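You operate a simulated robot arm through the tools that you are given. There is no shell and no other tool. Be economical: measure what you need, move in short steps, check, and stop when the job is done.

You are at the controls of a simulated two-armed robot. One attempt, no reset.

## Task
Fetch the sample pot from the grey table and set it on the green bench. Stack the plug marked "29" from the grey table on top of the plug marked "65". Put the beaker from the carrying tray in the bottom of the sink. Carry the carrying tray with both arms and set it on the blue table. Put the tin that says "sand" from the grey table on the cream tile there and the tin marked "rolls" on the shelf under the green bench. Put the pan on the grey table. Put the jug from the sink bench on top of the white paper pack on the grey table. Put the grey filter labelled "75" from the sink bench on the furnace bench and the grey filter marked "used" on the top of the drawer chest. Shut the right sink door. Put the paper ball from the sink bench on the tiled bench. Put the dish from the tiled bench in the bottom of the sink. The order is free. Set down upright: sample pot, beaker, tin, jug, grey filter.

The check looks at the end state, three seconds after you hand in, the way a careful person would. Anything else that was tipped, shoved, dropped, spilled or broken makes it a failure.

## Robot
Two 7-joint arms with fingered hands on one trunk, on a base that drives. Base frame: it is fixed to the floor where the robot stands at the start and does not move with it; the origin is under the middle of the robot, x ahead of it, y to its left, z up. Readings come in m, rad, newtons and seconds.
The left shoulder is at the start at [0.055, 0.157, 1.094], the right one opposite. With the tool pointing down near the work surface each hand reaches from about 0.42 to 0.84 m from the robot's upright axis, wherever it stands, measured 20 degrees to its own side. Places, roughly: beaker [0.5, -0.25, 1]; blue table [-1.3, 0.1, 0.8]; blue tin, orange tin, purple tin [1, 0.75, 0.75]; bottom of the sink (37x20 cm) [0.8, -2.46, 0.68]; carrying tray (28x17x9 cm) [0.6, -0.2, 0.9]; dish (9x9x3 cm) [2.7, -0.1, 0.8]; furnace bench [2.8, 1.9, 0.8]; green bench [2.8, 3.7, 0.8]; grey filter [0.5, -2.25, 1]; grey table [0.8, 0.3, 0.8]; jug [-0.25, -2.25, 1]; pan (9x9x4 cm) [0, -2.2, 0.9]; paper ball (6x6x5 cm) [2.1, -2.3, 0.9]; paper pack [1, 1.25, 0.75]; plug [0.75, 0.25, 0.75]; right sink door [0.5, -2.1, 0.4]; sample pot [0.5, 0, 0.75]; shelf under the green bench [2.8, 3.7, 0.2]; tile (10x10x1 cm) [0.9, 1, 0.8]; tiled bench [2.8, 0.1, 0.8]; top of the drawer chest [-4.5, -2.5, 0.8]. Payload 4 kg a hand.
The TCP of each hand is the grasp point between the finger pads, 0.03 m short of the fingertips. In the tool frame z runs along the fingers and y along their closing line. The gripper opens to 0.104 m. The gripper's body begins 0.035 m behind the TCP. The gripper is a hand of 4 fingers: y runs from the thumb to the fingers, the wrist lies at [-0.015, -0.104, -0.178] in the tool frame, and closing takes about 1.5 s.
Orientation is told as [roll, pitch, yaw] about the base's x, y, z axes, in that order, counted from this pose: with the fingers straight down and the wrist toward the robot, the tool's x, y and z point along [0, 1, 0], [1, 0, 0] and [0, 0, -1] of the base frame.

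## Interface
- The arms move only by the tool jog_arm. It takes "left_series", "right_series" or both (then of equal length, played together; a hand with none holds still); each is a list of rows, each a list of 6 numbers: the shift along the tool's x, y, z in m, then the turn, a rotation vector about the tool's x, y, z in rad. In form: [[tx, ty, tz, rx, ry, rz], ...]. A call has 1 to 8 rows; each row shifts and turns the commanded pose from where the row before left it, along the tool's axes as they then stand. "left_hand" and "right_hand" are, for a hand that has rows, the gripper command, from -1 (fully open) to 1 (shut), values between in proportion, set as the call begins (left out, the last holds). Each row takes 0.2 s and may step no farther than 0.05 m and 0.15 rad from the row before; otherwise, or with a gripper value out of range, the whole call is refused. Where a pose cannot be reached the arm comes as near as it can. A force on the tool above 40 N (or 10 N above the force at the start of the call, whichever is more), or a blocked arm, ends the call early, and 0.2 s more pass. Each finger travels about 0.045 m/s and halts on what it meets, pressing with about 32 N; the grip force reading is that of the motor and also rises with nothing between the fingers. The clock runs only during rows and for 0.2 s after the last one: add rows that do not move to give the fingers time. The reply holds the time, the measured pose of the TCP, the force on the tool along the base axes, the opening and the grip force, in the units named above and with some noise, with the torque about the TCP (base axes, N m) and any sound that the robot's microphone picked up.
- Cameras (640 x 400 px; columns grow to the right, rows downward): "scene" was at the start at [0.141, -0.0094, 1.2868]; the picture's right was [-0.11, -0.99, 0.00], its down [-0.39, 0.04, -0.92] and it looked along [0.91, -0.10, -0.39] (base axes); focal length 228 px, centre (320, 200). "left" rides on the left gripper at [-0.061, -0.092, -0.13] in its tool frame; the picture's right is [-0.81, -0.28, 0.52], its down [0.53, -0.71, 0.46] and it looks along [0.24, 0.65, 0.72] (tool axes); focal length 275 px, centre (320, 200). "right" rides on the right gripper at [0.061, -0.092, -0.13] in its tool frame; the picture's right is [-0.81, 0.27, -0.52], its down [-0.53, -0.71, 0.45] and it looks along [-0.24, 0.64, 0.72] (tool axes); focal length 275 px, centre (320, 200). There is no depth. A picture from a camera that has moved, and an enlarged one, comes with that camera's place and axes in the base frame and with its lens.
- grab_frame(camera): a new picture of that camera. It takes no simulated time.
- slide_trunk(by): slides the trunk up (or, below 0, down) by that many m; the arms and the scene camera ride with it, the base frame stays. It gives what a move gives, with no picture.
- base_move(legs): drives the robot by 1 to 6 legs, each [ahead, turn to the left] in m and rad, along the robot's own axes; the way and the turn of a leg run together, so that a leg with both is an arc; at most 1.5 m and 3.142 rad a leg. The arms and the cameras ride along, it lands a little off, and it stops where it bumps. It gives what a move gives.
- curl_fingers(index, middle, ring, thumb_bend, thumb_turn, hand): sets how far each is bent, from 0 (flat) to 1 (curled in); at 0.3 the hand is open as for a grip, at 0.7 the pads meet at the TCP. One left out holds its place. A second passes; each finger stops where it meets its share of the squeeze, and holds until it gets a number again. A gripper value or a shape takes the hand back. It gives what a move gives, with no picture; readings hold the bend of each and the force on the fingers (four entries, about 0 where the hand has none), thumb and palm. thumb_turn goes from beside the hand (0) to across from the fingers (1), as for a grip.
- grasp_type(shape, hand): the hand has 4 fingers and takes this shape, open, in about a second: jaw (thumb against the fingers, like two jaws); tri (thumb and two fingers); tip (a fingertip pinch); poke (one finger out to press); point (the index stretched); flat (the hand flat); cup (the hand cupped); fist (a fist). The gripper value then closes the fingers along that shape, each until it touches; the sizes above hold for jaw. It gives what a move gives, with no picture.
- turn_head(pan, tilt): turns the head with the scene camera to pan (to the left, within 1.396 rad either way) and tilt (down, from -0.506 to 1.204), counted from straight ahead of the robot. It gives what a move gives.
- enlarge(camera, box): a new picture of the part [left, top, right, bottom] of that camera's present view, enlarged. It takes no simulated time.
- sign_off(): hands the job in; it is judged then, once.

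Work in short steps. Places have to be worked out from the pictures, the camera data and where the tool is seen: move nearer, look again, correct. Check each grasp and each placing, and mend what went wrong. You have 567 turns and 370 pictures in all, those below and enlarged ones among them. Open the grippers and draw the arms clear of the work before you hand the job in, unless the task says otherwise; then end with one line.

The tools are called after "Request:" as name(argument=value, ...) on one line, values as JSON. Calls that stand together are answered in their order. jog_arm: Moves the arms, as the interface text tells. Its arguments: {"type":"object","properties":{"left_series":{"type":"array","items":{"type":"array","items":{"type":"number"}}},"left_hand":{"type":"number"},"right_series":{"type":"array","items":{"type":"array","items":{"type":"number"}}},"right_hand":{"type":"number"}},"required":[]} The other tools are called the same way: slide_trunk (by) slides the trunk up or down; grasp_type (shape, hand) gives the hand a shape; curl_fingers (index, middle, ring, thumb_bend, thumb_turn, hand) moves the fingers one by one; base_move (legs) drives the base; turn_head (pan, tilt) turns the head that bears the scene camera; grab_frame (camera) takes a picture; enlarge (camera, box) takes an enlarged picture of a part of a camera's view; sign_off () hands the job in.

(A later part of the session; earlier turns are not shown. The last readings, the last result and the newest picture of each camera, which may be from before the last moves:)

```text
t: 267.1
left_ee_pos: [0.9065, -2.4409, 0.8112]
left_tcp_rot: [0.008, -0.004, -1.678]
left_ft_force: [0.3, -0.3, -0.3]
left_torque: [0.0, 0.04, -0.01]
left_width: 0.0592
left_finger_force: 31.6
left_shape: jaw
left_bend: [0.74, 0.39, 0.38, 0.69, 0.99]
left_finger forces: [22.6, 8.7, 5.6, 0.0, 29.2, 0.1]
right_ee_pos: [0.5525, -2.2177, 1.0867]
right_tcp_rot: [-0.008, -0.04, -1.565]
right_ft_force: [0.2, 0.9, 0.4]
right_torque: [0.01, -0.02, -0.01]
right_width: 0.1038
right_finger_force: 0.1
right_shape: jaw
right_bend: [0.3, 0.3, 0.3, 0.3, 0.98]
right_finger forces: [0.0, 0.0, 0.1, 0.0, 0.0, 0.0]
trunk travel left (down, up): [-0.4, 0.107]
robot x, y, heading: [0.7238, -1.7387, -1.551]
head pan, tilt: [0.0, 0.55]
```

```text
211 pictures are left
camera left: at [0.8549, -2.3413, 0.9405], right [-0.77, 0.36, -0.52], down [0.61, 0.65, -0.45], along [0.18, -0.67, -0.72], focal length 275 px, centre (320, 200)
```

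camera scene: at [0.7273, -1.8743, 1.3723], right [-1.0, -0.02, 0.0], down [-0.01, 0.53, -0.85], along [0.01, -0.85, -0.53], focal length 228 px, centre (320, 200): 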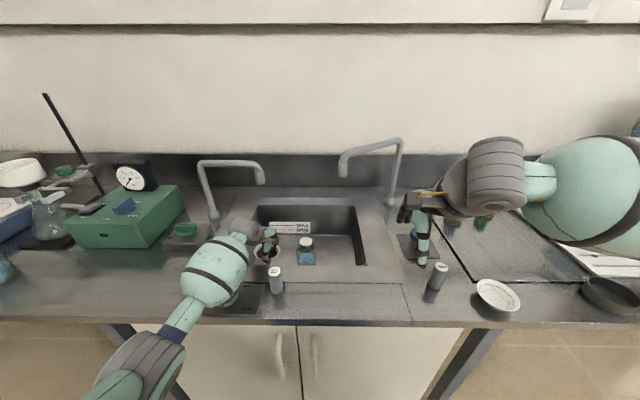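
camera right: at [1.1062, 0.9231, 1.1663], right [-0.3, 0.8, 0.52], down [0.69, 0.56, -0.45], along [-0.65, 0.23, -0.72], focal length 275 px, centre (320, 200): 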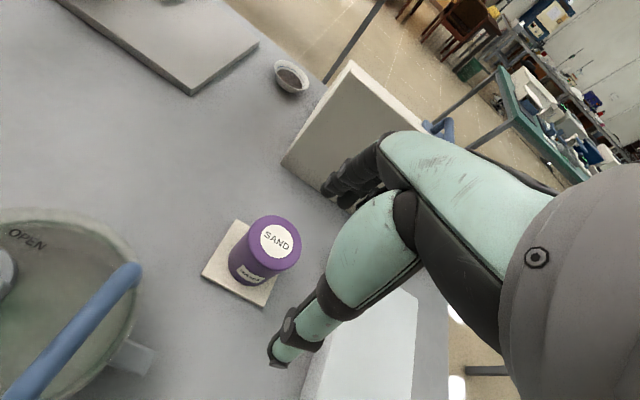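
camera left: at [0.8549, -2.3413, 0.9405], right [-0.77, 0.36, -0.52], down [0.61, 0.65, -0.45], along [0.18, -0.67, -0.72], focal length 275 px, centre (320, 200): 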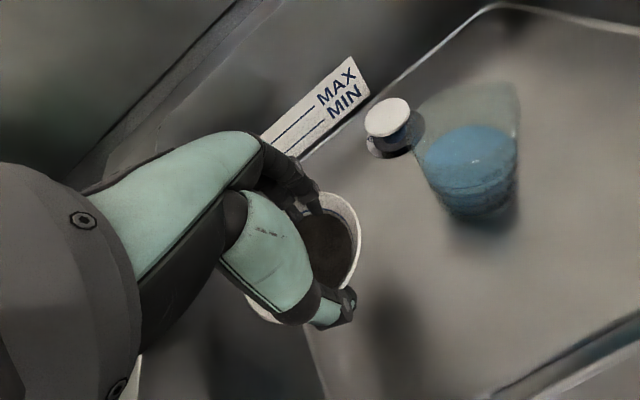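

The forearm will pass close over the plug knob when I lower further. I drive 5 cm closer, pull the hand back equally, and raise the trunk so the forearm comes down steeper.

Request:
base_move(legs=[[0.05, 0]])

Request:
jog_arm(left_series=[[0, -0.025, 0, 0, 0, 0], [0, -0.025, 0, 0, 0, 0]])

Request:
slide_trunk(by=0.05)

Request:
jog_arm(left_series=[[0, 0, 0.025, 0, 0, 0], [0, 0, 0.025, 0, 0, 0]])

Request:
slide_trunk(by=0.05)

Request:
jog_arm(left_series=[[0, 0, 0.025, 0, 0, 0], [0, 0, 0.025, 0, 0, 0], [0, 0, 0.02, 0, 0, 0]])

Request:
grab_frame(camera="scene")

Request:
grab_frame(camera="left")

```text
t: 268.0
left_ee_pos: [0.907, -2.4852, 0.814]
left_tcp_rot: [0.007, -0.006, -1.678]
left_ft_force: [0.1, 0.3, -0.3]
left_torque: [-0.04, 0.02, 0.01]
left_width: 0.059
left_finger_force: 31.4
left_shape: jaw
left_bend: [0.74, 0.39, 0.38, 0.69, 0.99]
left_finger forces: [22.4, 8.7, 5.6, 0.1, 29.2, 0.0]
right_ee_pos: [0.5534, -2.2626, 1.0887]
right_tcp_rot: [-0.01, -0.045, -1.564]
right_ft_force: [0.0, 0.2, 0.6]
right_torque: [-0.03, -0.02, 0.01]
right_width: 0.1037
right_finger_force: 0.0
right_shape: jaw
right_bend: [0.3, 0.3, 0.3, 0.3, 0.98]
right_finger forces: [0.0, 0.0, 0.1, 0.0, 0.0, 0.0]
trunk travel left (down, up): [-0.4, 0.107]
robot x, y, heading: [0.7252, -1.7875, -1.56]
head pan, tilt: [0.0, 0.55]
```

```text
t: 268.6
left_ee_pos: [0.9137, -2.4319, 0.8167]
left_tcp_rot: [0.005, -0.012, -1.679]
left_ft_force: [0.4, 0.7, 0.0]
left_torque: [0.0, 0.0, -0.01]
left_width: 0.0587
left_finger_force: 32.2
left_shape: jaw
left_bend: [0.74, 0.39, 0.38, 0.69, 0.99]
left_finger forces: [23.2, 8.9, 5.8, 0.0, 29.8, 0.1]
right_ee_pos: [0.5534, -2.2551, 1.0917]
right_tcp_rot: [-0.008, -0.052, -1.564]
right_ft_force: [0.8, -1.1, -0.8]
right_torque: [-0.01, -0.01, 0.01]
right_width: 0.104
right_finger_force: 0.0
right_shape: jaw
right_bend: [0.3, 0.3, 0.3, 0.3, 0.98]
right_finger forces: [0.0, 0.0, 0.0, 0.0, 0.0, 0.0]
trunk travel left (down, up): [-0.4, 0.107]
robot x, y, heading: [0.724, -1.7879, -1.559]
head pan, tilt: [0.0, 0.55]
```

```text
t: 269.5
left_ee_pos: [0.9129, -2.4323, 0.868]
left_tcp_rot: [0.009, -0.014, -1.676]
left_ft_force: [-0.1, 0.8, -0.2]
left_torque: [-0.02, 0.02, 0.02]
left_width: 0.0592
left_finger_force: 32.5
left_shape: jaw
left_bend: [0.74, 0.39, 0.38, 0.69, 0.99]
left_finger forces: [23.0, 9.0, 5.9, 0.0, 29.9, 0.0]
right_ee_pos: [0.5536, -2.2545, 1.1416]
right_tcp_rot: [-0.009, -0.05, -1.564]
right_ft_force: [0.4, 0.0, -0.5]
right_torque: [0.0, -0.04, 0.01]
right_width: 0.1043
right_finger_force: 0.0
right_shape: jaw
right_bend: [0.3, 0.3, 0.3, 0.3, 0.98]
right_finger forces: [0.1, 0.1, 0.1, 0.0, 0.0, 0.0]
trunk travel left (down, up): [-0.45, 0.057]
robot x, y, heading: [0.7276, -1.7877, -1.56]
head pan, tilt: [0.0, 0.55]
```

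```text
t: 270.1
left_ee_pos: [0.9144, -2.434, 0.8174]
left_tcp_rot: [0.009, -0.012, -1.677]
left_ft_force: [-0.1, 0.2, -1.0]
left_torque: [-0.01, 0.01, -0.02]
left_width: 0.0591
left_finger_force: 32.6
left_shape: jaw
left_bend: [0.74, 0.4, 0.38, 0.69, 0.99]
left_finger forces: [23.1, 8.9, 5.8, 0.1, 29.8, 0.1]
right_ee_pos: [0.5532, -2.2554, 1.1425]
right_tcp_rot: [-0.009, -0.05, -1.563]
right_ft_force: [0.8, 0.1, 0.1]
right_torque: [0.05, -0.03, 0.0]
right_width: 0.1037
right_finger_force: 0.0
right_shape: jaw
right_bend: [0.3, 0.3, 0.3, 0.3, 0.98]
right_finger forces: [0.0, 0.1, 0.0, 0.0, 0.0, 0.1]
trunk travel left (down, up): [-0.45, 0.057]
robot x, y, heading: [0.7255, -1.7868, -1.557]
head pan, tilt: [0.0, 0.55]
```

```text
t: 271.1
left_ee_pos: [0.9128, -2.4336, 0.8679]
left_tcp_rot: [0.01, -0.011, -1.677]
left_ft_force: [-0.4, 0.7, -1.9]
left_torque: [-0.02, -0.02, -0.01]
left_width: 0.0591
left_finger_force: 32.2
left_shape: jaw
left_bend: [0.74, 0.4, 0.38, 0.69, 0.99]
left_finger forces: [22.9, 9.0, 5.7, 0.1, 29.9, 0.1]
right_ee_pos: [0.5533, -2.2554, 1.1924]
right_tcp_rot: [-0.009, -0.051, -1.564]
right_ft_force: [-0.3, 0.1, 0.4]
right_torque: [0.0, 0.03, -0.01]
right_width: 0.104
right_finger_force: 0.0
right_shape: jaw
right_bend: [0.3, 0.3, 0.3, 0.3, 0.98]
right_finger forces: [0.0, 0.1, 0.0, 0.0, 0.0, 0.0]
trunk travel left (down, up): [-0.5, 0.007]
robot x, y, heading: [0.7225, -1.786, -1.558]
head pan, tilt: [0.0, 0.55]
```

```text
t: 271.9
left_ee_pos: [0.9133, -2.4352, 0.7979]
left_tcp_rot: [0.01, -0.013, -1.676]
left_ft_force: [0.4, -0.2, -0.9]
left_torque: [-0.02, 0.0, -0.02]
left_width: 0.0588
left_finger_force: 32.4
left_shape: jaw
left_bend: [0.74, 0.4, 0.38, 0.69, 0.99]
left_finger forces: [22.7, 8.7, 5.8, 0.0, 29.5, 0.0]
right_ee_pos: [0.5534, -2.2559, 1.1906]
right_tcp_rot: [-0.008, -0.051, -1.565]
right_ft_force: [-0.5, -0.8, -0.3]
right_torque: [0.01, -0.01, -0.01]
right_width: 0.1042
right_finger_force: 0.0
right_shape: jaw
right_bend: [0.3, 0.3, 0.3, 0.3, 0.98]
right_finger forces: [0.1, 0.0, 0.0, 0.0, 0.0, 0.0]
trunk travel left (down, up): [-0.5, 0.007]
robot x, y, heading: [0.723, -1.7881, -1.561]
head pan, tilt: [0.0, 0.55]
```

```text
210 pictures are left
camera scene: at [0.7287, -1.9253, 1.4723], right [-1.0, -0.01, 0.0], down [-0.01, 0.53, -0.85], along [0.01, -0.85, -0.53], focal length 228 px, centre (320, 200)
```

scene: 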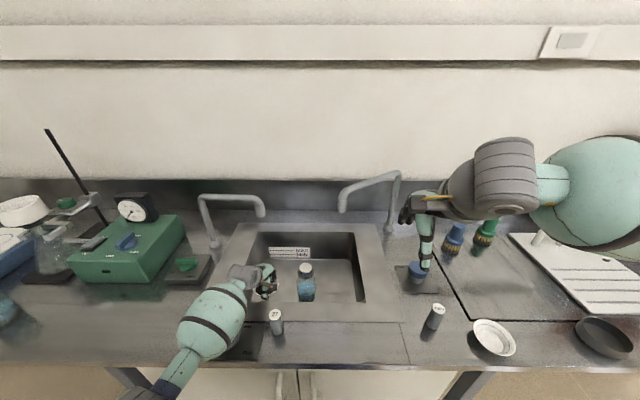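

```text
209 pictures are left
camera left: at [0.8617, -2.3359, 0.9265], right [-0.77, 0.35, -0.53], down [0.61, 0.65, -0.46], along [0.18, -0.68, -0.71], focal length 275 px, centre (320, 200)
```

left: 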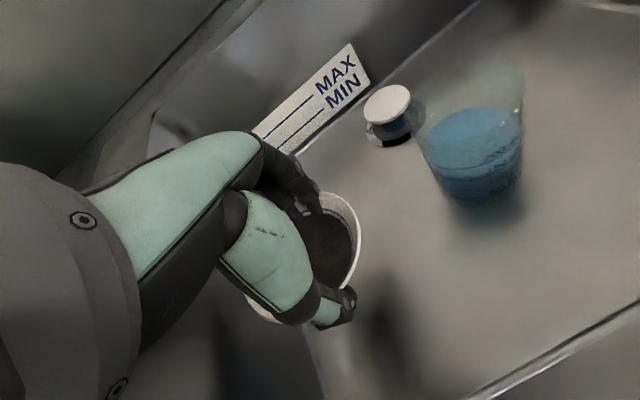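

Good clearance now. I lower to the sink floor in steps.

Request:
jog_arm(left_series=[[0, 0, 0.02, 0.012, 0, 0], [0, 0, 0.015, 0, 0, 0], [0, 0, 0.008, 0, 0, 0], [0, 0, 0.005, 0, 0, 0], [0, 0, 0.004, 0, 0, 0], [0, 0, 0, 0, 0, 0]])

Request:
grab_frame(camera="left")

Request:
enlarge(camera="scene", box=[160, 220, 360, 380])

```text
t: 273.3
left_ee_pos: [0.9152, -2.4408, 0.7557]
left_tcp_rot: [0.011, -0.02, -1.675]
left_ft_force: [0.7, 1.0, -1.0]
left_torque: [-0.01, 0.04, -0.01]
left_width: 0.0591
left_finger_force: 32.4
left_shape: jaw
left_bend: [0.74, 0.4, 0.38, 0.69, 0.99]
left_finger forces: [22.7, 8.7, 5.6, 0.0, 29.5, 0.0]
right_ee_pos: [0.5528, -2.2516, 1.1921]
right_tcp_rot: [-0.009, -0.054, -1.565]
right_ft_force: [-0.4, -0.7, 0.0]
right_torque: [0.0, 0.0, -0.03]
right_width: 0.1039
right_finger_force: 0.0
right_shape: jaw
right_bend: [0.3, 0.3, 0.3, 0.3, 0.98]
right_finger forces: [0.0, 0.0, 0.1, 0.0, 0.1, 0.0]
trunk travel left (down, up): [-0.5, 0.007]
robot x, y, heading: [0.7236, -1.7861, -1.557]
head pan, tilt: [0.0, 0.55]
```

```text
208 pictures are left
camera left: at [0.8641, -2.3406, 0.8841], right [-0.77, 0.35, -0.53], down [0.61, 0.64, -0.46], along [0.18, -0.68, -0.71], focal length 275 px, centre (320, 200)
```

left: 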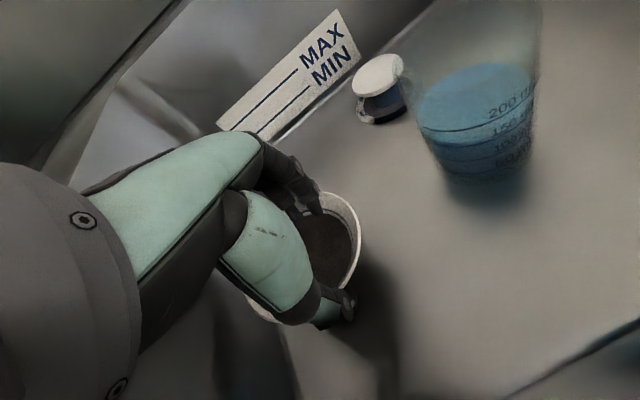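

```text
2.50 times, centred on (260, 300) of scene
camera zoom: at [0.7285, -1.9195, 1.4732], right [-1.0, -0.01, 0.0], down [-0.01, 0.53, -0.85], along [0.01, -0.85, -0.53], focal length 571 px, centre (470, -50)
```

zoom: 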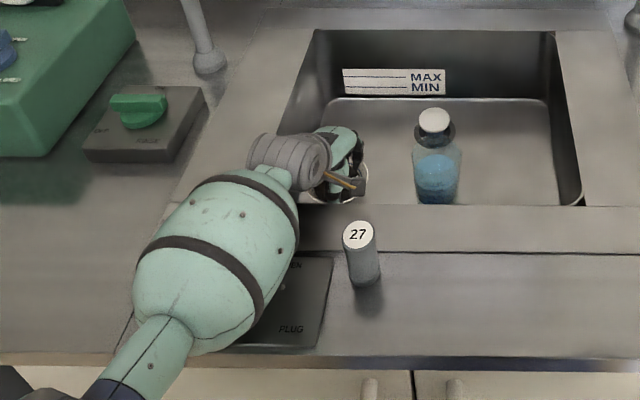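

Tracking lags slightly; I hold still to see whether something blocks the forearm.

Request:
jog_arm(left_series=[[0, 0, 0, 0, 0, 0], [0, 0, 0, 0, 0, 0]])

Request:
turn_head(pan=0.5, tilt=0.9)

Request:
grab_frame(camera="scene")

```text
t: 273.9
left_ee_pos: [0.9153, -2.4409, 0.7551]
left_tcp_rot: [0.01, -0.019, -1.677]
left_ft_force: [0.2, 0.6, -0.6]
left_torque: [0.01, 0.03, 0.01]
left_width: 0.0589
left_finger_force: 31.9
left_shape: jaw
left_bend: [0.74, 0.4, 0.38, 0.69, 0.99]
left_finger forces: [22.7, 8.7, 5.7, 0.0, 29.5, 0.0]
right_ee_pos: [0.5545, -2.2515, 1.1937]
right_tcp_rot: [-0.012, -0.055, -1.564]
right_ft_force: [1.0, -0.1, 0.2]
right_torque: [0.02, 0.02, 0.01]
right_width: 0.1041
right_finger_force: 0.1
right_shape: jaw
right_bend: [0.3, 0.3, 0.3, 0.3, 0.98]
right_finger forces: [0.0, 0.0, 0.0, 0.0, 0.1, 0.1]
trunk travel left (down, up): [-0.5, 0.007]
robot x, y, heading: [0.7254, -1.7882, -1.558]
head pan, tilt: [0.0, 0.55]
```

```text
t: 274.8
left_ee_pos: [0.9142, -2.4415, 0.7547]
left_tcp_rot: [0.009, -0.02, -1.676]
left_ft_force: [-0.6, 1.1, -1.2]
left_torque: [0.01, 0.02, 0.02]
left_width: 0.0589
left_finger_force: 32.6
left_shape: jaw
left_bend: [0.74, 0.4, 0.38, 0.69, 0.99]
left_finger forces: [22.6, 8.7, 5.7, 0.0, 29.6, 0.1]
right_ee_pos: [0.5532, -2.251, 1.1932]
right_tcp_rot: [-0.011, -0.056, -1.564]
right_ft_force: [0.0, -0.7, -0.1]
right_torque: [0.01, -0.01, -0.03]
right_width: 0.1041
right_finger_force: 0.0
right_shape: jaw
right_bend: [0.3, 0.3, 0.3, 0.3, 0.98]
right_finger forces: [0.0, 0.0, 0.0, 0.0, 0.0, 0.1]
trunk travel left (down, up): [-0.5, 0.007]
robot x, y, heading: [0.7252, -1.7894, -1.556]
head pan, tilt: [0.499, 0.901]
```

```text
206 pictures are left
camera scene: at [0.7651, -1.8947, 1.4439], right [-0.87, -0.49, 0.0], down [-0.38, 0.69, -0.61], along [0.3, -0.54, -0.79], focal length 228 px, centre (320, 200)
```

scene: 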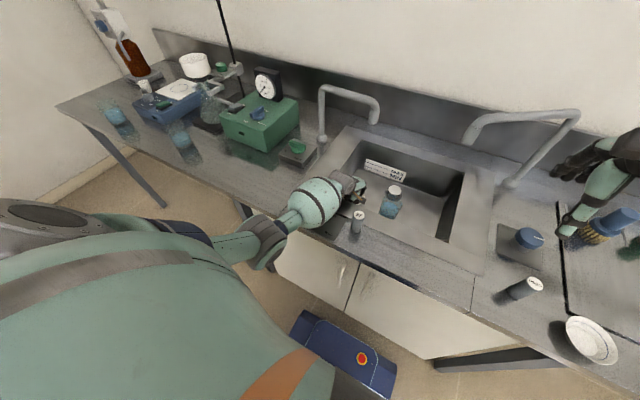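

Request:
enlarge(camera="scene", box=[220, 140, 420, 280])

```text
2.86 times, centred on (320, 210) of scene
camera zoom: at [0.7651, -1.8947, 1.4439], right [-0.87, -0.49, 0.0], down [-0.38, 0.69, -0.61], along [0.3, -0.54, -0.79], focal length 652 px, centre (320, 171)
```

zoom: 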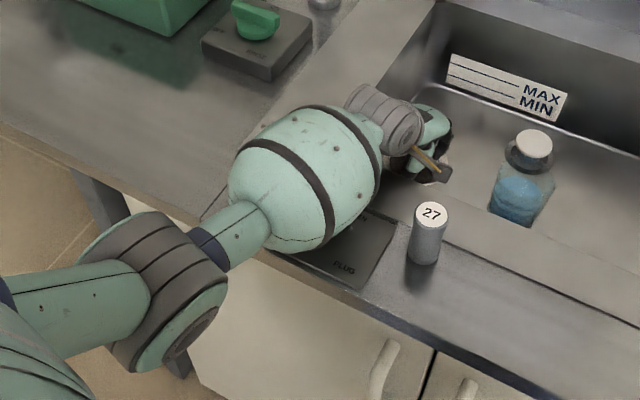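

The forearm's bulge rests on the plug knob here, so I can't set down gently at this spot. I lift the dish back out and will use the right part of the sink instead, with the base shifted right.

Request:
jog_arm(left_series=[[0, 0, -0.03, 0, 0, 0], [0, 0, -0.045, 0, 0, 0], [0, 0, -0.045, 0, 0, 0], [-0.045, 0.005, 0, 0, 0, 0], [-0.045, 0.005, 0, 0, 0, 0], [0, 0, -0.045, 0, 0, 0], [0, 0, -0.045, 0, 0, 0], [0, 0, -0.045, 0, 0, 0]])

Request:
jog_arm(left_series=[[0, 0, -0.045, 0, 0, 0], [0, 0, -0.045, 0, 0, 0], [0, 0, -0.045, 0, 0, 0], [0, -0.045, -0.01, 0, 0, 0], [0, -0.045, 0, 0, 0, 0], [0, -0.045, 0, 0, 0, 0]])

Request:
grab_frame(camera="scene")

```text
t: 276.6
left_ee_pos: [0.8201, -2.4339, 1.0019]
left_tcp_rot: [0.009, -0.001, -1.678]
left_ft_force: [1.2, 0.0, -1.0]
left_torque: [0.0, 0.0, -0.02]
left_width: 0.0589
left_finger_force: 32.2
left_shape: jaw
left_bend: [0.74, 0.4, 0.38, 0.69, 0.99]
left_finger forces: [23.4, 8.6, 5.7, 0.0, 29.6, 0.0]
right_ee_pos: [0.5525, -2.2548, 1.1921]
right_tcp_rot: [-0.011, -0.051, -1.563]
right_ft_force: [-0.7, 0.4, -0.1]
right_torque: [0.0, 0.02, 0.0]
right_width: 0.1039
right_finger_force: 0.2
right_shape: jaw
right_bend: [0.3, 0.3, 0.3, 0.3, 0.98]
right_finger forces: [0.0, 0.1, 0.1, 0.1, 0.1, 0.1]
trunk travel left (down, up): [-0.5, 0.007]
robot x, y, heading: [0.7254, -1.7857, -1.563]
head pan, tilt: [0.499, 0.901]
```

```text
t: 278.0
left_ee_pos: [0.8397, -2.3015, 1.1448]
left_tcp_rot: [0.006, 0.001, -1.678]
left_ft_force: [0.4, 1.7, -1.3]
left_torque: [-0.01, 0.02, -0.04]
left_width: 0.0587
left_finger_force: 32.4
left_shape: jaw
left_bend: [0.74, 0.4, 0.38, 0.69, 0.99]
left_finger forces: [22.8, 8.5, 5.5, 0.1, 29.6, 0.0]
right_ee_pos: [0.5575, -2.2548, 1.192]
right_tcp_rot: [-0.013, -0.049, -1.566]
right_ft_force: [-0.7, 0.8, -0.5]
right_torque: [0.03, 0.0, -0.01]
right_width: 0.1041
right_finger_force: 0.1
right_shape: jaw
right_bend: [0.3, 0.3, 0.3, 0.3, 0.98]
right_finger forces: [0.0, 0.0, 0.0, 0.0, 0.0, 0.1]
trunk travel left (down, up): [-0.5, 0.007]
robot x, y, heading: [0.7243, -1.7889, -1.558]
head pan, tilt: [0.499, 0.901]
```

```text
204 pictures are left
camera scene: at [0.7688, -1.9004, 1.4433], right [-0.87, -0.49, 0.0], down [-0.39, 0.69, -0.61], along [0.3, -0.53, -0.79], focal length 228 px, centre (320, 200)
```

scene: 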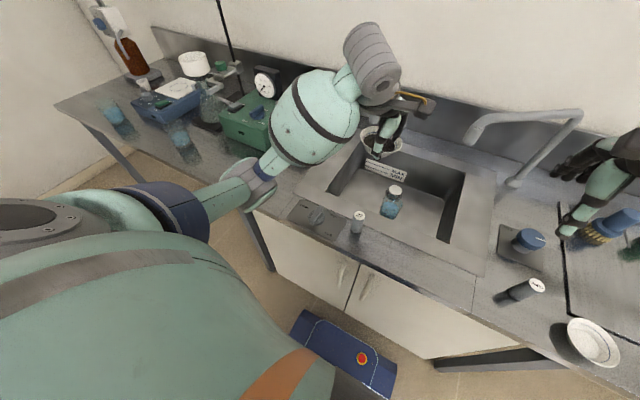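

All intact. I back off, sidestep ~0.17 m to the right, and return to the bench.

Request:
base_move(legs=[[-0.3, 0], [0, -0.5], [0.33, 0], [0, 0.5]])

Request:
turn_head(pan=0.1, tilt=0.75)

Request:
grab_frame(camera="scene")

Request:
grab_frame(camera="left")

```text
t: 285.2
left_ee_pos: [0.6662, -2.2937, 1.1464]
left_tcp_rot: [0.008, 0.001, -1.695]
left_ft_force: [0.5, 0.0, -0.9]
left_torque: [-0.01, 0.01, -0.01]
left_width: 0.0583
left_finger_force: 32.1
left_shape: jaw
left_bend: [0.74, 0.4, 0.38, 0.69, 0.99]
left_finger forces: [23.5, 8.5, 5.6, 0.0, 28.9, 0.1]
right_ee_pos: [0.3868, -2.2421, 1.1923]
right_tcp_rot: [-0.008, -0.051, -1.578]
right_ft_force: [-0.2, -0.3, -0.5]
right_torque: [0.03, 0.02, -0.01]
right_width: 0.1039
right_finger_force: 0.1
right_shape: jaw
right_bend: [0.3, 0.3, 0.3, 0.3, 0.98]
right_finger forces: [0.0, 0.0, 0.1, 0.0, 0.0, 0.0]
trunk travel left (down, up): [-0.5, 0.007]
robot x, y, heading: [0.5598, -1.7737, -1.571]
head pan, tilt: [0.499, 0.901]
```

```text
t: 286.1
left_ee_pos: [0.6668, -2.2792, 1.1511]
left_tcp_rot: [0.01, -0.013, -1.693]
left_ft_force: [-0.2, 0.1, -2.0]
left_torque: [0.0, 0.02, 0.02]
left_width: 0.0584
left_finger_force: 31.5
left_shape: jaw
left_bend: [0.74, 0.4, 0.38, 0.69, 0.99]
left_finger forces: [24.4, 9.2, 6.3, 0.0, 30.8, 0.0]
right_ee_pos: [0.3866, -2.2283, 1.1974]
right_tcp_rot: [-0.011, -0.065, -1.579]
right_ft_force: [-0.1, 0.0, -0.5]
right_torque: [0.01, 0.0, -0.01]
right_width: 0.1036
right_finger_force: 0.1
right_shape: jaw
right_bend: [0.3, 0.3, 0.3, 0.3, 0.98]
right_finger forces: [0.0, 0.0, 0.0, 0.0, 0.1, 0.0]
trunk travel left (down, up): [-0.5, 0.007]
robot x, y, heading: [0.5603, -1.7764, -1.576]
head pan, tilt: [0.099, 0.75]
```

```text
203 pictures are left
camera scene: at [0.5695, -1.9068, 1.4551], right [-1.0, -0.1, 0.0], down [-0.07, 0.69, -0.72], along [0.07, -0.72, -0.69], focal length 228 px, centre (320, 200)
```

scene: 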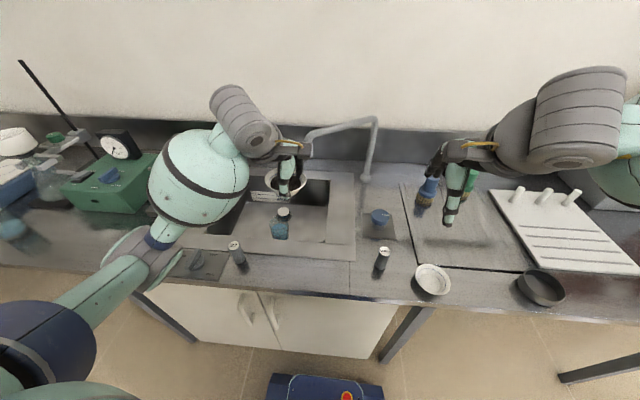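

```text
202 pictures are left
camera left: at [0.6172, -2.1791, 1.2808], right [-0.77, 0.36, -0.53], down [0.62, 0.64, -0.46], along [0.17, -0.68, -0.71], focal length 275 px, centre (320, 200)
```

left: 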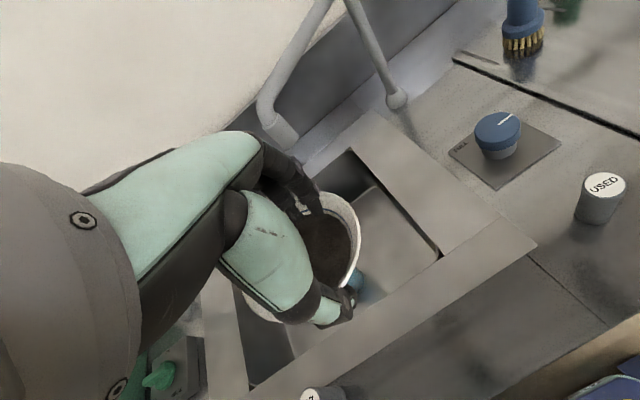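

Good position. I extend over the right part of the sink (x≈0.67, y≈-2.43) staying in front of the spout, and lower.

Request:
jog_arm(left_series=[[0.005, 0.038, 0, 0.013, 0, 0], [0.005, 0.038, 0, 0, 0, 0], [0.005, 0.038, 0, 0, 0, 0], [0.005, 0.038, 0, 0, 0, 0], [0, 0, 0.04, 0, 0, 0], [0, 0, 0.04, 0, 0, 0], [0, 0, 0, 0, 0, 0]])

Request:
grab_frame(camera="left")

Request:
grab_frame(camera="scene")

```text
t: 287.7
left_ee_pos: [0.6635, -2.4353, 1.0731]
left_tcp_rot: [0.011, 0.001, -1.693]
left_ft_force: [0.9, 0.6, -0.4]
left_torque: [-0.01, 0.01, -0.03]
left_width: 0.0582
left_finger_force: 32.0
left_shape: jaw
left_bend: [0.74, 0.4, 0.38, 0.69, 0.99]
left_finger forces: [24.7, 8.8, 6.1, 0.0, 30.4, 0.0]
right_ee_pos: [0.3785, -2.2287, 1.1964]
right_tcp_rot: [-0.011, -0.063, -1.58]
right_ft_force: [0.6, -0.6, 0.1]
right_torque: [0.02, -0.03, -0.04]
right_width: 0.1035
right_finger_force: 0.0
right_shape: jaw
right_bend: [0.3, 0.3, 0.3, 0.3, 0.98]
right_finger forces: [0.1, 0.1, 0.0, 0.0, 0.0, 0.0]
trunk travel left (down, up): [-0.5, 0.007]
robot x, y, heading: [0.5575, -1.7758, -1.573]
head pan, tilt: [0.099, 0.75]
```

```text
201 pictures are left
camera left: at [0.6114, -2.3355, 1.2033], right [-0.77, 0.37, -0.53], down [0.62, 0.64, -0.45], along [0.17, -0.67, -0.72], focal length 275 px, centre (320, 200)
```

left: 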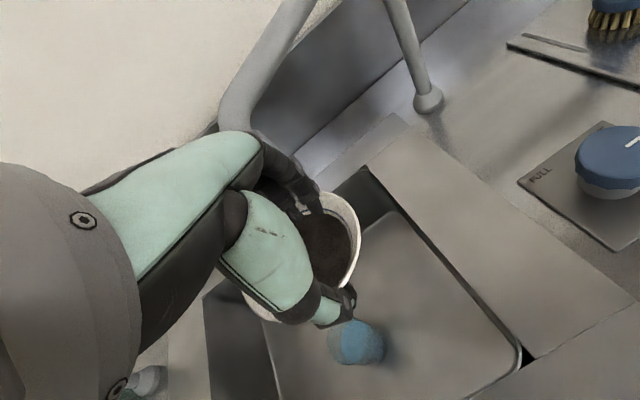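

```text
200 pictures are left
camera scene: at [0.5682, -1.9084, 1.455], right [-1.0, -0.09, 0.0], down [-0.06, 0.69, -0.72], along [0.07, -0.72, -0.69], focal length 228 px, centre (320, 200)
```

scene: 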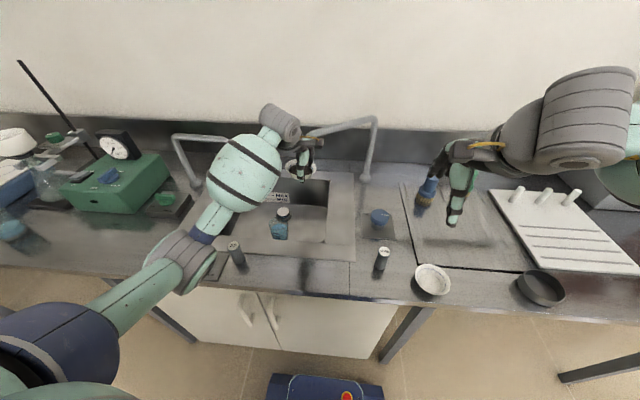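

The spout is just behind the fingers; I back off 1.5 cm and lower on.

Request:
jog_arm(left_series=[[0, -0.015, 0, 0, 0, 0], [0, 0, 0.035, 0, 0, 0], [0, 0, 0.04, 0, 0, 0], [0, 0, 0.04, 0, 0, 0], [0, 0, 0.04, 0, 0, 0], [0, 0, 0, 0, 0, 0]])

Request:
grab_frame(camera="left")

Request:
enlarge(camera="scene", box=[180, 120, 400, 280])

```text
t: 289.1
left_ee_pos: [0.673, -2.4177, 0.9158]
left_tcp_rot: [0.011, 0.0, -1.693]
left_ft_force: [-0.3, 0.1, -0.7]
left_torque: [0.02, 0.0, -0.02]
left_width: 0.0586
left_finger_force: 32.0
left_shape: jaw
left_bend: [0.74, 0.4, 0.38, 0.69, 0.99]
left_finger forces: [24.8, 8.8, 6.1, 0.0, 30.2, 0.1]
right_ee_pos: [0.3862, -2.2288, 1.1963]
right_tcp_rot: [-0.011, -0.062, -1.579]
right_ft_force: [-0.2, -0.5, -1.2]
right_torque: [0.01, -0.03, -0.01]
right_width: 0.1039
right_finger_force: 0.0
right_shape: jaw
right_bend: [0.3, 0.3, 0.3, 0.3, 0.98]
right_finger forces: [0.0, 0.1, 0.1, 0.1, 0.0, 0.0]
trunk travel left (down, up): [-0.5, 0.007]
robot x, y, heading: [0.5571, -1.7779, -1.574]
head pan, tilt: [0.099, 0.75]
```

```text
199 pictures are left
camera left: at [0.6224, -2.3201, 1.0462], right [-0.77, 0.37, -0.53], down [0.62, 0.64, -0.45], along [0.17, -0.67, -0.72], focal length 275 px, centre (320, 200)
```

left: 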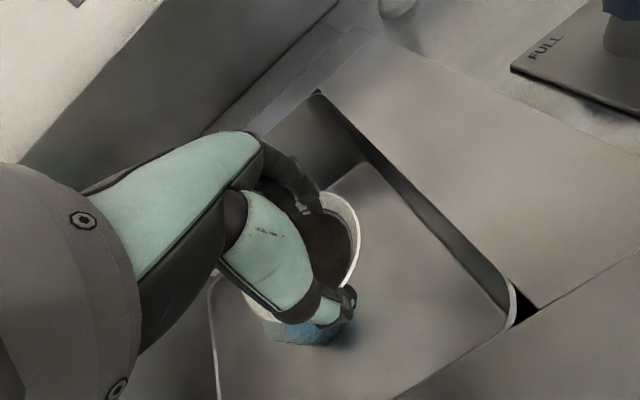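

```text
2.50 times, centred on (290, 200) of scene
camera zoom: at [0.5688, -1.9081, 1.4551], right [-1.0, -0.09, 0.0], down [-0.06, 0.69, -0.72], along [0.07, -0.72, -0.69], focal length 571 px, centre (395, 200)
```

zoom: 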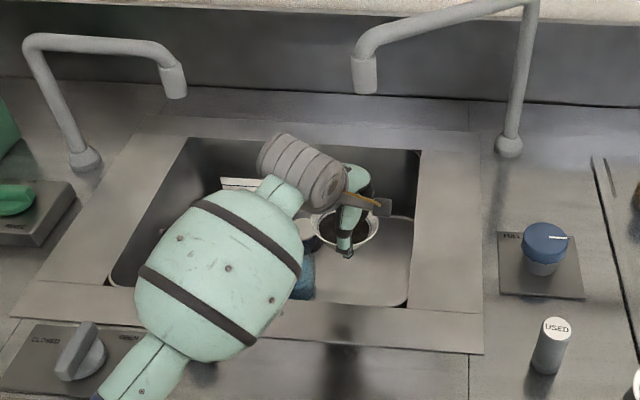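

The forearm bulge would come near filter 27. I yaw the hand by ~0.4 rad so the forearm swings to the right.

Request:
jog_arm(left_series=[[0, 0, 0, 0, 0, -0.13], [0, 0, 0, 0, 0, -0.13], [0, 0, 0, 0, 0, -0.13], [0, 0, 0, 0, 0, 0]])

Request:
grab_frame(camera="scene")

Request:
grab_frame(camera="left")

```text
t: 290.1
left_ee_pos: [0.6717, -2.4179, 0.9167]
left_tcp_rot: [0.009, -0.003, -1.301]
left_ft_force: [0.0, 0.5, -1.1]
left_torque: [0.01, -0.02, -0.01]
left_width: 0.0585
left_finger_force: 32.3
left_shape: jaw
left_bend: [0.74, 0.4, 0.38, 0.69, 0.99]
left_finger forces: [24.7, 8.6, 6.0, 0.0, 29.8, 0.1]
right_ee_pos: [0.3855, -2.228, 1.1975]
right_tcp_rot: [-0.008, -0.062, -1.58]
right_ft_force: [0.0, -1.1, 0.1]
right_torque: [-0.02, 0.0, 0.0]
right_width: 0.1041
right_finger_force: 0.0
right_shape: jaw
right_bend: [0.3, 0.3, 0.3, 0.3, 0.98]
right_finger forces: [0.0, 0.0, 0.0, 0.1, 0.0, 0.0]
trunk travel left (down, up): [-0.5, 0.007]
robot x, y, heading: [0.5573, -1.7745, -1.576]
head pan, tilt: [0.099, 0.75]
```

```text
197 pictures are left
camera scene: at [0.5688, -1.9079, 1.4551], right [-1.0, -0.1, 0.0], down [-0.06, 0.69, -0.72], along [0.07, -0.72, -0.69], focal length 228 px, centre (320, 200)
```

scene: 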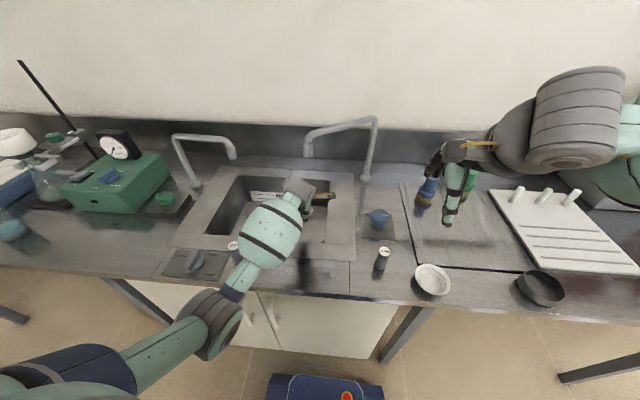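

```text
196 pictures are left
camera left: at [0.588, -2.3469, 1.0468], right [-0.85, 0.05, -0.53], down [0.33, 0.83, -0.45], along [0.41, -0.56, -0.72], focal length 275 px, centre (320, 200)
```

left: 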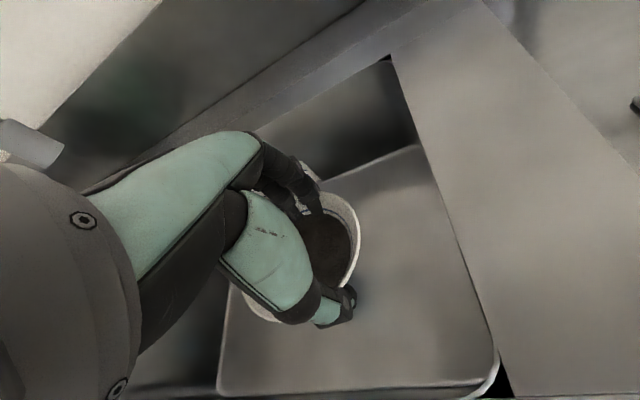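

Now the forearm is clear of filter 27. I lower toward the floor.

Request:
jog_arm(left_series=[[0, 0.01, 0.03, 0, 0, 0], [0, 0, 0.04, 0, 0, 0], [0, 0, 0.035, 0, 0, 0], [0, 0, 0.03, 0, 0, 0], [0, 0, 0.015, 0, 0, 0], [0, 0, 0, 0, 0, 0]])

Request:
grab_frame(camera="left")

Request:
enlarge(camera="scene", box=[180, 140, 400, 300])

```text
t: 291.5
left_ee_pos: [0.6764, -2.4297, 0.7649]
left_tcp_rot: [0.007, -0.003, -1.302]
left_ft_force: [-0.3, -0.1, -1.5]
left_torque: [-0.01, 0.02, -0.03]
left_width: 0.0581
left_finger_force: 32.2
left_shape: jaw
left_bend: [0.74, 0.4, 0.38, 0.69, 0.99]
left_finger forces: [24.7, 8.5, 5.9, 0.0, 29.3, 0.1]
right_ee_pos: [0.3859, -2.2277, 1.1972]
right_tcp_rot: [-0.013, -0.065, -1.581]
right_ft_force: [0.3, -0.4, 0.0]
right_torque: [0.02, 0.0, 0.01]
right_width: 0.1038
right_finger_force: 0.1
right_shape: jaw
right_bend: [0.3, 0.3, 0.3, 0.3, 0.98]
right_finger forces: [0.0, 0.1, 0.0, 0.0, 0.0, 0.0]
trunk travel left (down, up): [-0.5, 0.007]
robot x, y, heading: [0.559, -1.7773, -1.575]
head pan, tilt: [0.099, 0.75]
```

```text
195 pictures are left
camera left: at [0.592, -2.3574, 0.8962], right [-0.85, 0.05, -0.53], down [0.33, 0.83, -0.45], along [0.41, -0.56, -0.72], focal length 275 px, centre (320, 200)
```

left: 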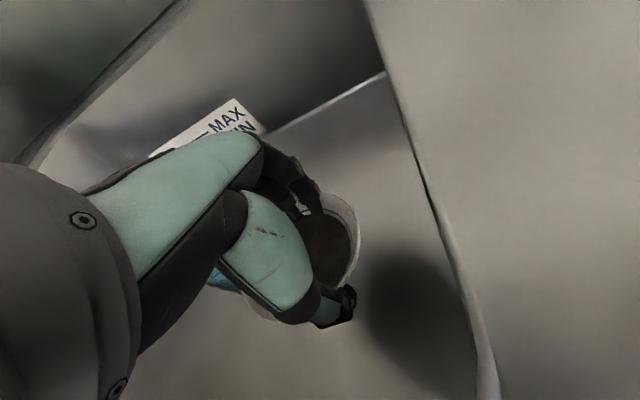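

```text
2.50 times, centred on (290, 220) of scene
camera zoom: at [0.5686, -1.9077, 1.4551], right [-1.0, -0.09, 0.0], down [-0.06, 0.69, -0.72], along [0.07, -0.72, -0.69], focal length 571 px, centre (395, 150)
```

zoom: 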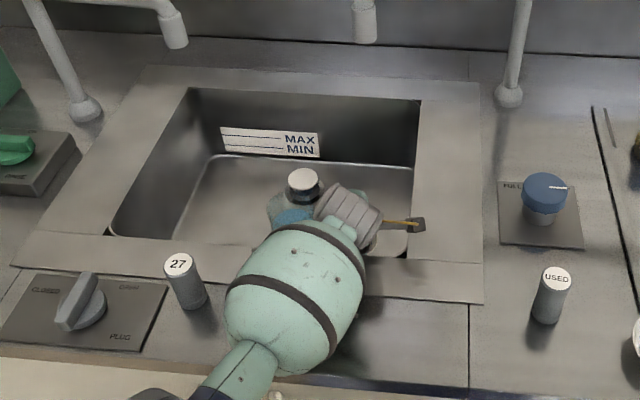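

Clear so far. I lower the last ~3 cm in small steps.

Request:
jog_arm(left_series=[[0, 0, 0.01, 0, 0, 0], [0, 0, 0.006, 0, 0, 0], [0, 0, 0.005, 0, 0, 0], [0, 0, 0.004, 0, 0, 0], [0, 0, 0.003, 0, 0, 0], [0, 0, 0, 0, 0, 0]])

Request:
grab_frame(camera="left")

```text
t: 292.9
left_ee_pos: [0.6749, -2.433, 0.7409]
left_tcp_rot: [0.008, -0.008, -1.303]
left_ft_force: [0.8, -9.6, 16.0]
left_torque: [2.64, 0.25, -0.08]
left_width: 0.0583
left_finger_force: 31.7
left_shape: jaw
left_bend: [0.74, 0.4, 0.38, 0.69, 0.99]
left_finger forces: [24.7, 8.4, 6.1, 0.0, 29.2, 0.0]
right_ee_pos: [0.3862, -2.2291, 1.1958]
right_tcp_rot: [-0.01, -0.062, -1.579]
right_ft_force: [1.6, 0.0, 0.3]
right_torque: [0.0, 0.02, -0.02]
right_width: 0.104
right_finger_force: 0.0
right_shape: jaw
right_bend: [0.3, 0.3, 0.3, 0.3, 0.98]
right_finger forces: [0.0, 0.0, 0.1, 0.1, 0.1, 0.0]
trunk travel left (down, up): [-0.5, 0.007]
robot x, y, heading: [0.5581, -1.7775, -1.576]
head pan, tilt: [0.099, 0.75]
```

```text
193 pictures are left
camera left: at [0.5917, -2.3597, 0.8702], right [-0.85, 0.05, -0.53], down [0.33, 0.83, -0.46], along [0.41, -0.56, -0.72], focal length 275 px, centre (320, 200)
```

left: 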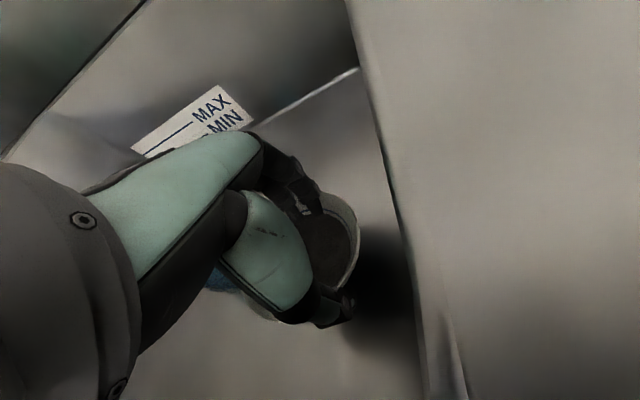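

The contact is at the wrist on the sink's front rim. I lift 1 cm, move 2.5 cm back in, and lower again.

Request:
jog_arm(left_series=[[0, 0, -0.012, 0, 0, 0], [-0.006, 0.024, 0, 0, 0, 0], [0, 0, 0.008, 0, 0, 0], [0, 0, 0.005, 0, 0, 0], [0, 0, 0.003, 0, 0, 0], [0, 0, 0, 0, 0, 0]])

Request:
grab_frame(camera="left")

```text
t: 294.3
left_ee_pos: [0.6768, -2.4615, 0.7284]
left_tcp_rot: [0.008, -0.004, -1.301]
left_ft_force: [-0.2, -0.4, -1.3]
left_torque: [0.01, 0.0, 0.01]
left_width: 0.0584
left_finger_force: 31.7
left_shape: jaw
left_bend: [0.74, 0.4, 0.38, 0.69, 0.99]
left_finger forces: [24.8, 8.6, 5.9, 0.0, 29.3, 0.0]
right_ee_pos: [0.3857, -2.2298, 1.196]
right_tcp_rot: [-0.012, -0.062, -1.578]
right_ft_force: [0.5, 0.4, 0.2]
right_torque: [0.02, -0.01, -0.01]
right_width: 0.1039
right_finger_force: 0.0
right_shape: jaw
right_bend: [0.3, 0.3, 0.3, 0.3, 0.98]
right_finger forces: [0.1, 0.0, 0.1, 0.0, 0.0, 0.0]
trunk travel left (down, up): [-0.5, 0.007]
robot x, y, heading: [0.5604, -1.7759, -1.572]
head pan, tilt: [0.099, 0.75]
```

```text
192 pictures are left
camera left: at [0.5926, -2.3893, 0.8587], right [-0.85, 0.05, -0.53], down [0.33, 0.83, -0.45], along [0.41, -0.56, -0.72], focal length 275 px, centre (320, 200)
```

left: 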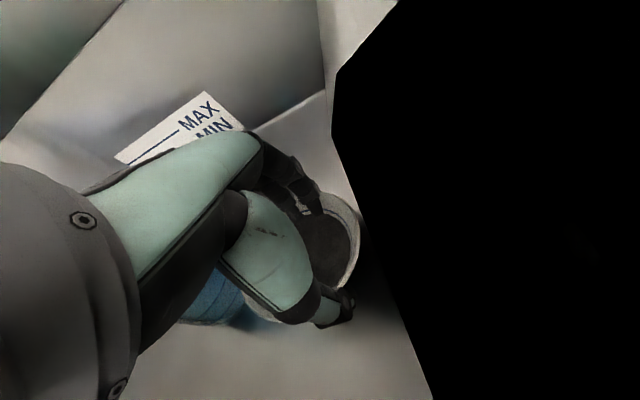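

Free now, but the hand's camera is close to the right sink edge. I yaw back 0.25 rad and continue lowering.

Request:
jog_arm(left_series=[[0, 0, -0.008, 0, 0, 0], [0, 0, 0, 0, 0, 0.125], [0, 0.004, 0, 0, 0, 0.125], [0, 0, 0.008, 0, 0, 0], [0, 0, 0.005, 0, 0, 0], [0, 0, 0.004, 0, 0, 0], [0, 0, 0, 0, 0, 0]])

Request:
grab_frame(camera="left")

Request:
enlarge(camera="scene", box=[180, 140, 400, 300])

```text
t: 295.9
left_ee_pos: [0.6793, -2.4647, 0.7231]
left_tcp_rot: [0.008, -0.003, -1.553]
left_ft_force: [-0.1, -1.3, 4.8]
left_torque: [-0.12, 0.04, 0.02]
left_width: 0.0583
left_finger_force: 32.0
left_shape: jaw
left_bend: [0.74, 0.4, 0.39, 0.69, 0.99]
left_finger forces: [22.7, 8.1, 6.0, 0.1, 28.5, 0.0]
left hand out of reach, approached as far as the arm can: row 5
right_ee_pos: [0.386, -2.2283, 1.1978]
right_tcp_rot: [-0.01, -0.065, -1.579]
right_ft_force: [0.6, -0.1, 0.6]
right_torque: [0.0, -0.01, 0.0]
right_width: 0.104
right_finger_force: 0.0
right_shape: jaw
right_bend: [0.3, 0.3, 0.3, 0.3, 0.98]
right_finger forces: [0.1, 0.0, 0.0, 0.0, 0.1, 0.0]
trunk travel left (down, up): [-0.5, 0.007]
robot x, y, heading: [0.56, -1.7809, -1.576]
head pan, tilt: [0.099, 0.75]
```

```text
191 pictures are left
camera left: at [0.6153, -2.3737, 0.8524], right [-0.81, 0.26, -0.53], down [0.52, 0.72, -0.45], along [0.26, -0.64, -0.72], focal length 275 px, centre (320, 200)
```

left: 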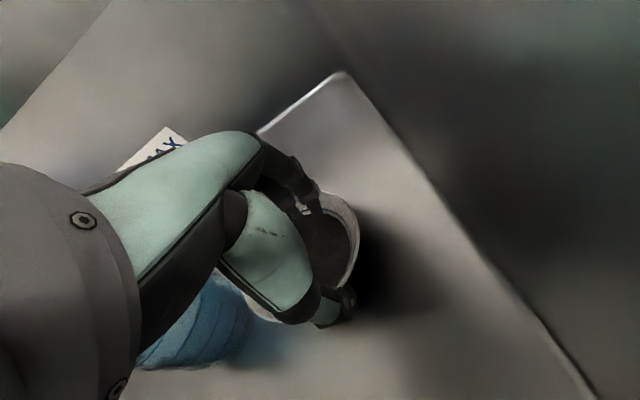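

```text
2.50 times, centred on (290, 220) of scene
camera zoom: at [0.5683, -1.9073, 1.4552], right [-1.0, -0.09, 0.0], down [-0.06, 0.69, -0.72], along [0.07, -0.72, -0.69], focal length 571 px, centre (395, 150)
```

zoom: 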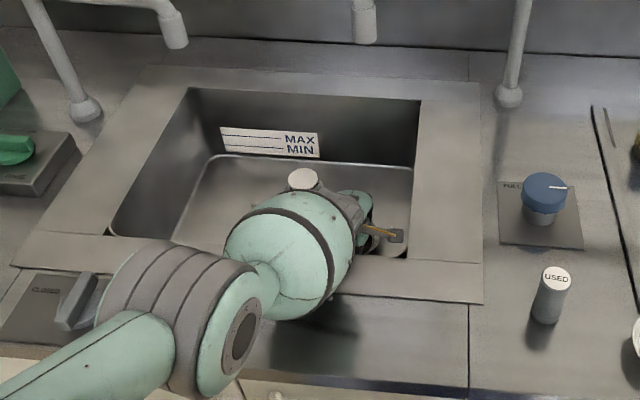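

The dish now touches the sink floor (contact under it). I open the hand.

Request:
jog_arm(left_series=[[0, 0, 0, 0, 0, 0], [0, 0, 0, 0, 0, 0], [0, 0, 0, 0, 0, 0], [0, 0, 0, 0, 0, 0], [0, 0, 0, 0, 0, 0], [0, 0, 0, 0, 0, 0], [0, 0, 0, 0, 0, 0]], left_hand=-1)

Request:
grab_frame(camera="left")

```text
t: 297.5
left_ee_pos: [0.6799, -2.4635, 0.7205]
left_tcp_rot: [0.011, 0.001, -1.554]
left_ft_force: [1.0, -0.3, 0.1]
left_torque: [0.01, 0.03, -0.01]
left_width: 0.1036
left_finger_force: 0.0
left_shape: jaw
left_bend: [0.3, 0.3, 0.3, 0.3, 0.98]
left_finger forces: [0.1, 0.1, 0.0, 0.0, 0.1, 0.0]
right_ee_pos: [0.3859, -2.2293, 1.1962]
right_tcp_rot: [-0.01, -0.066, -1.579]
right_ft_force: [-0.7, 0.0, -0.3]
right_torque: [-0.03, -0.01, -0.01]
right_width: 0.104
right_finger_force: 0.1
right_shape: jaw
right_bend: [0.3, 0.3, 0.3, 0.3, 0.98]
right_finger forces: [0.2, 0.0, 0.0, 0.0, 0.1, 0.0]
trunk travel left (down, up): [-0.5, 0.007]
robot x, y, heading: [0.5574, -1.778, -1.575]
head pan, tilt: [0.099, 0.75]
```

```text
189 pictures are left
camera left: at [0.6158, -2.3731, 0.8509], right [-0.81, 0.26, -0.53], down [0.52, 0.72, -0.45], along [0.26, -0.64, -0.72], focal length 275 px, centre (320, 200)
```

left: 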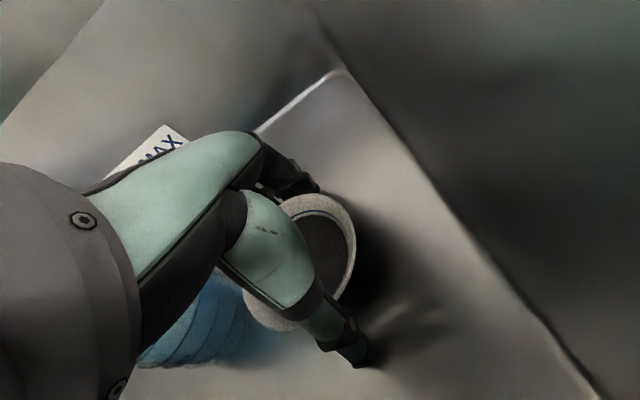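

Released; the dish rests on the sink floor. I rise to below spout height, draw back, then rise clear.

Request:
jog_arm(left_series=[[0, 0, -0.01, 0, 0, 0], [0, 0, -0.03, 0, 0, 0], [0, 0, -0.04, 0, 0, 0], [0, 0, -0.045, 0, 0, 0], [0, 0, -0.035, 0, 0, 0], [0, -0.04, -0.01, 0, 0, 0], [0, -0.04, -0.01, 0, 0, 0], [0, 0, -0.045, 0, 0, 0]])

Request:
jog_arm(left_series=[[0, 0, -0.045, 0, 0, 0], [0, 0, -0.045, 0, 0, 0], [0, -0.045, 0, 0, 0, 0], [0, -0.045, 0, 0, 0, 0], [0, 0, 0, 0, 0, 0]])

Request:
grab_frame(camera="left")

Request:
grab_frame(camera="scene")

```text
t: 298.1
left_ee_pos: [0.6794, -2.443, 0.7691]
left_tcp_rot: [0.011, -0.008, -1.553]
left_ft_force: [-0.5, -1.3, -0.3]
left_torque: [0.03, -0.01, 0.02]
left_width: 0.104
left_finger_force: 0.0
left_shape: jaw
left_bend: [0.3, 0.3, 0.3, 0.3, 0.98]
left_finger forces: [0.0, 0.0, 0.0, 0.0, 0.0, 0.0]
right_ee_pos: [0.3845, -2.2109, 1.2032]
right_tcp_rot: [-0.01, -0.08, -1.579]
right_ft_force: [0.6, -0.5, 0.4]
right_torque: [0.0, 0.02, 0.02]
right_width: 0.1042
right_finger_force: 0.0
right_shape: jaw
right_bend: [0.3, 0.3, 0.3, 0.3, 0.98]
right_finger forces: [0.0, 0.0, 0.1, 0.1, 0.0, 0.0]
trunk travel left (down, up): [-0.5, 0.007]
robot x, y, heading: [0.5605, -1.778, -1.576]
head pan, tilt: [0.099, 0.75]
stopped in row 3 (left hand): the arm was blocked; the commanded pose is now the measured one
```

```text
t: 299.3
left_ee_pos: [0.678, -2.3557, 0.8756]
left_tcp_rot: [0.007, -0.059, -1.551]
left_ft_force: [1.4, -33.1, 2.3]
left_torque: [-0.72, -0.03, 0.04]
left_width: 0.0532
left_finger_force: 0.1
left_shape: jaw
left_bend: [0.3, 0.3, 0.3, 0.58, 1.0]
left_finger forces: [0.0, 0.0, 0.0, 0.0, 31.2, 0.0]
right_ee_pos: [0.3838, -2.2026, 1.2051]
right_tcp_rot: [-0.011, -0.09, -1.58]
right_ft_force: [-0.4, -0.6, -0.1]
right_torque: [-0.02, 0.0, 0.02]
right_width: 0.1042
right_finger_force: 0.1
right_shape: jaw
right_bend: [0.3, 0.3, 0.3, 0.3, 0.98]
right_finger forces: [0.1, 0.0, 0.1, 0.1, 0.0, 0.1]
trunk travel left (down, up): [-0.5, 0.007]
robot x, y, heading: [0.5617, -1.7769, -1.577]
head pan, tilt: [0.099, 0.75]
stopped in row 5 (left hand): the force on the tool passed its limit at 41 N (the readings are from after the stop); the commanded pose is now the measured one
```

```text
188 pictures are left
camera left: at [0.6148, -2.2582, 1.0006], right [-0.81, 0.23, -0.54], down [0.52, 0.7, -0.49], along [0.26, -0.68, -0.68], focal length 275 px, centre (320, 200)
```

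left: 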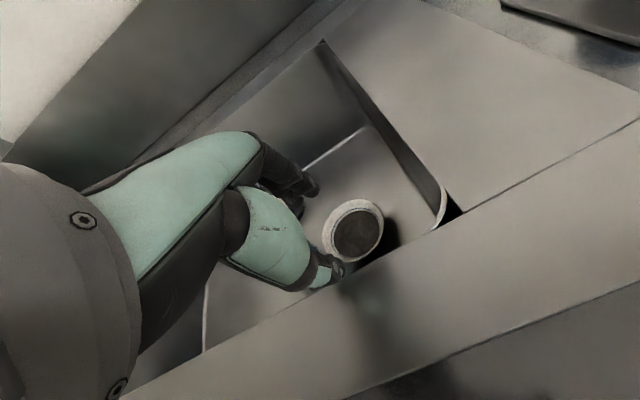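

```text
187 pictures are left
camera scene: at [0.5684, -1.9133, 1.4546], right [-1.0, -0.09, 0.0], down [-0.06, 0.69, -0.72], along [0.07, -0.72, -0.69], focal length 228 px, centre (320, 200)
```

scene: 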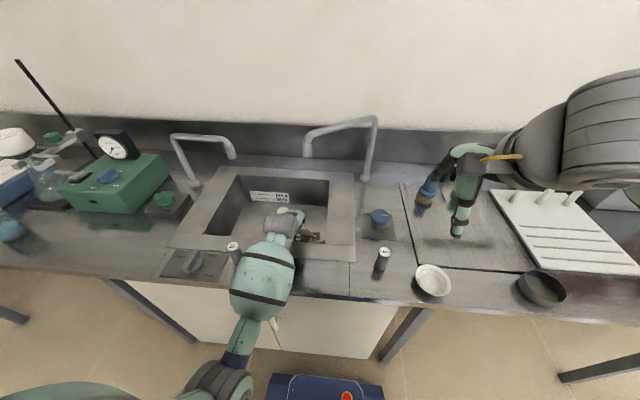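

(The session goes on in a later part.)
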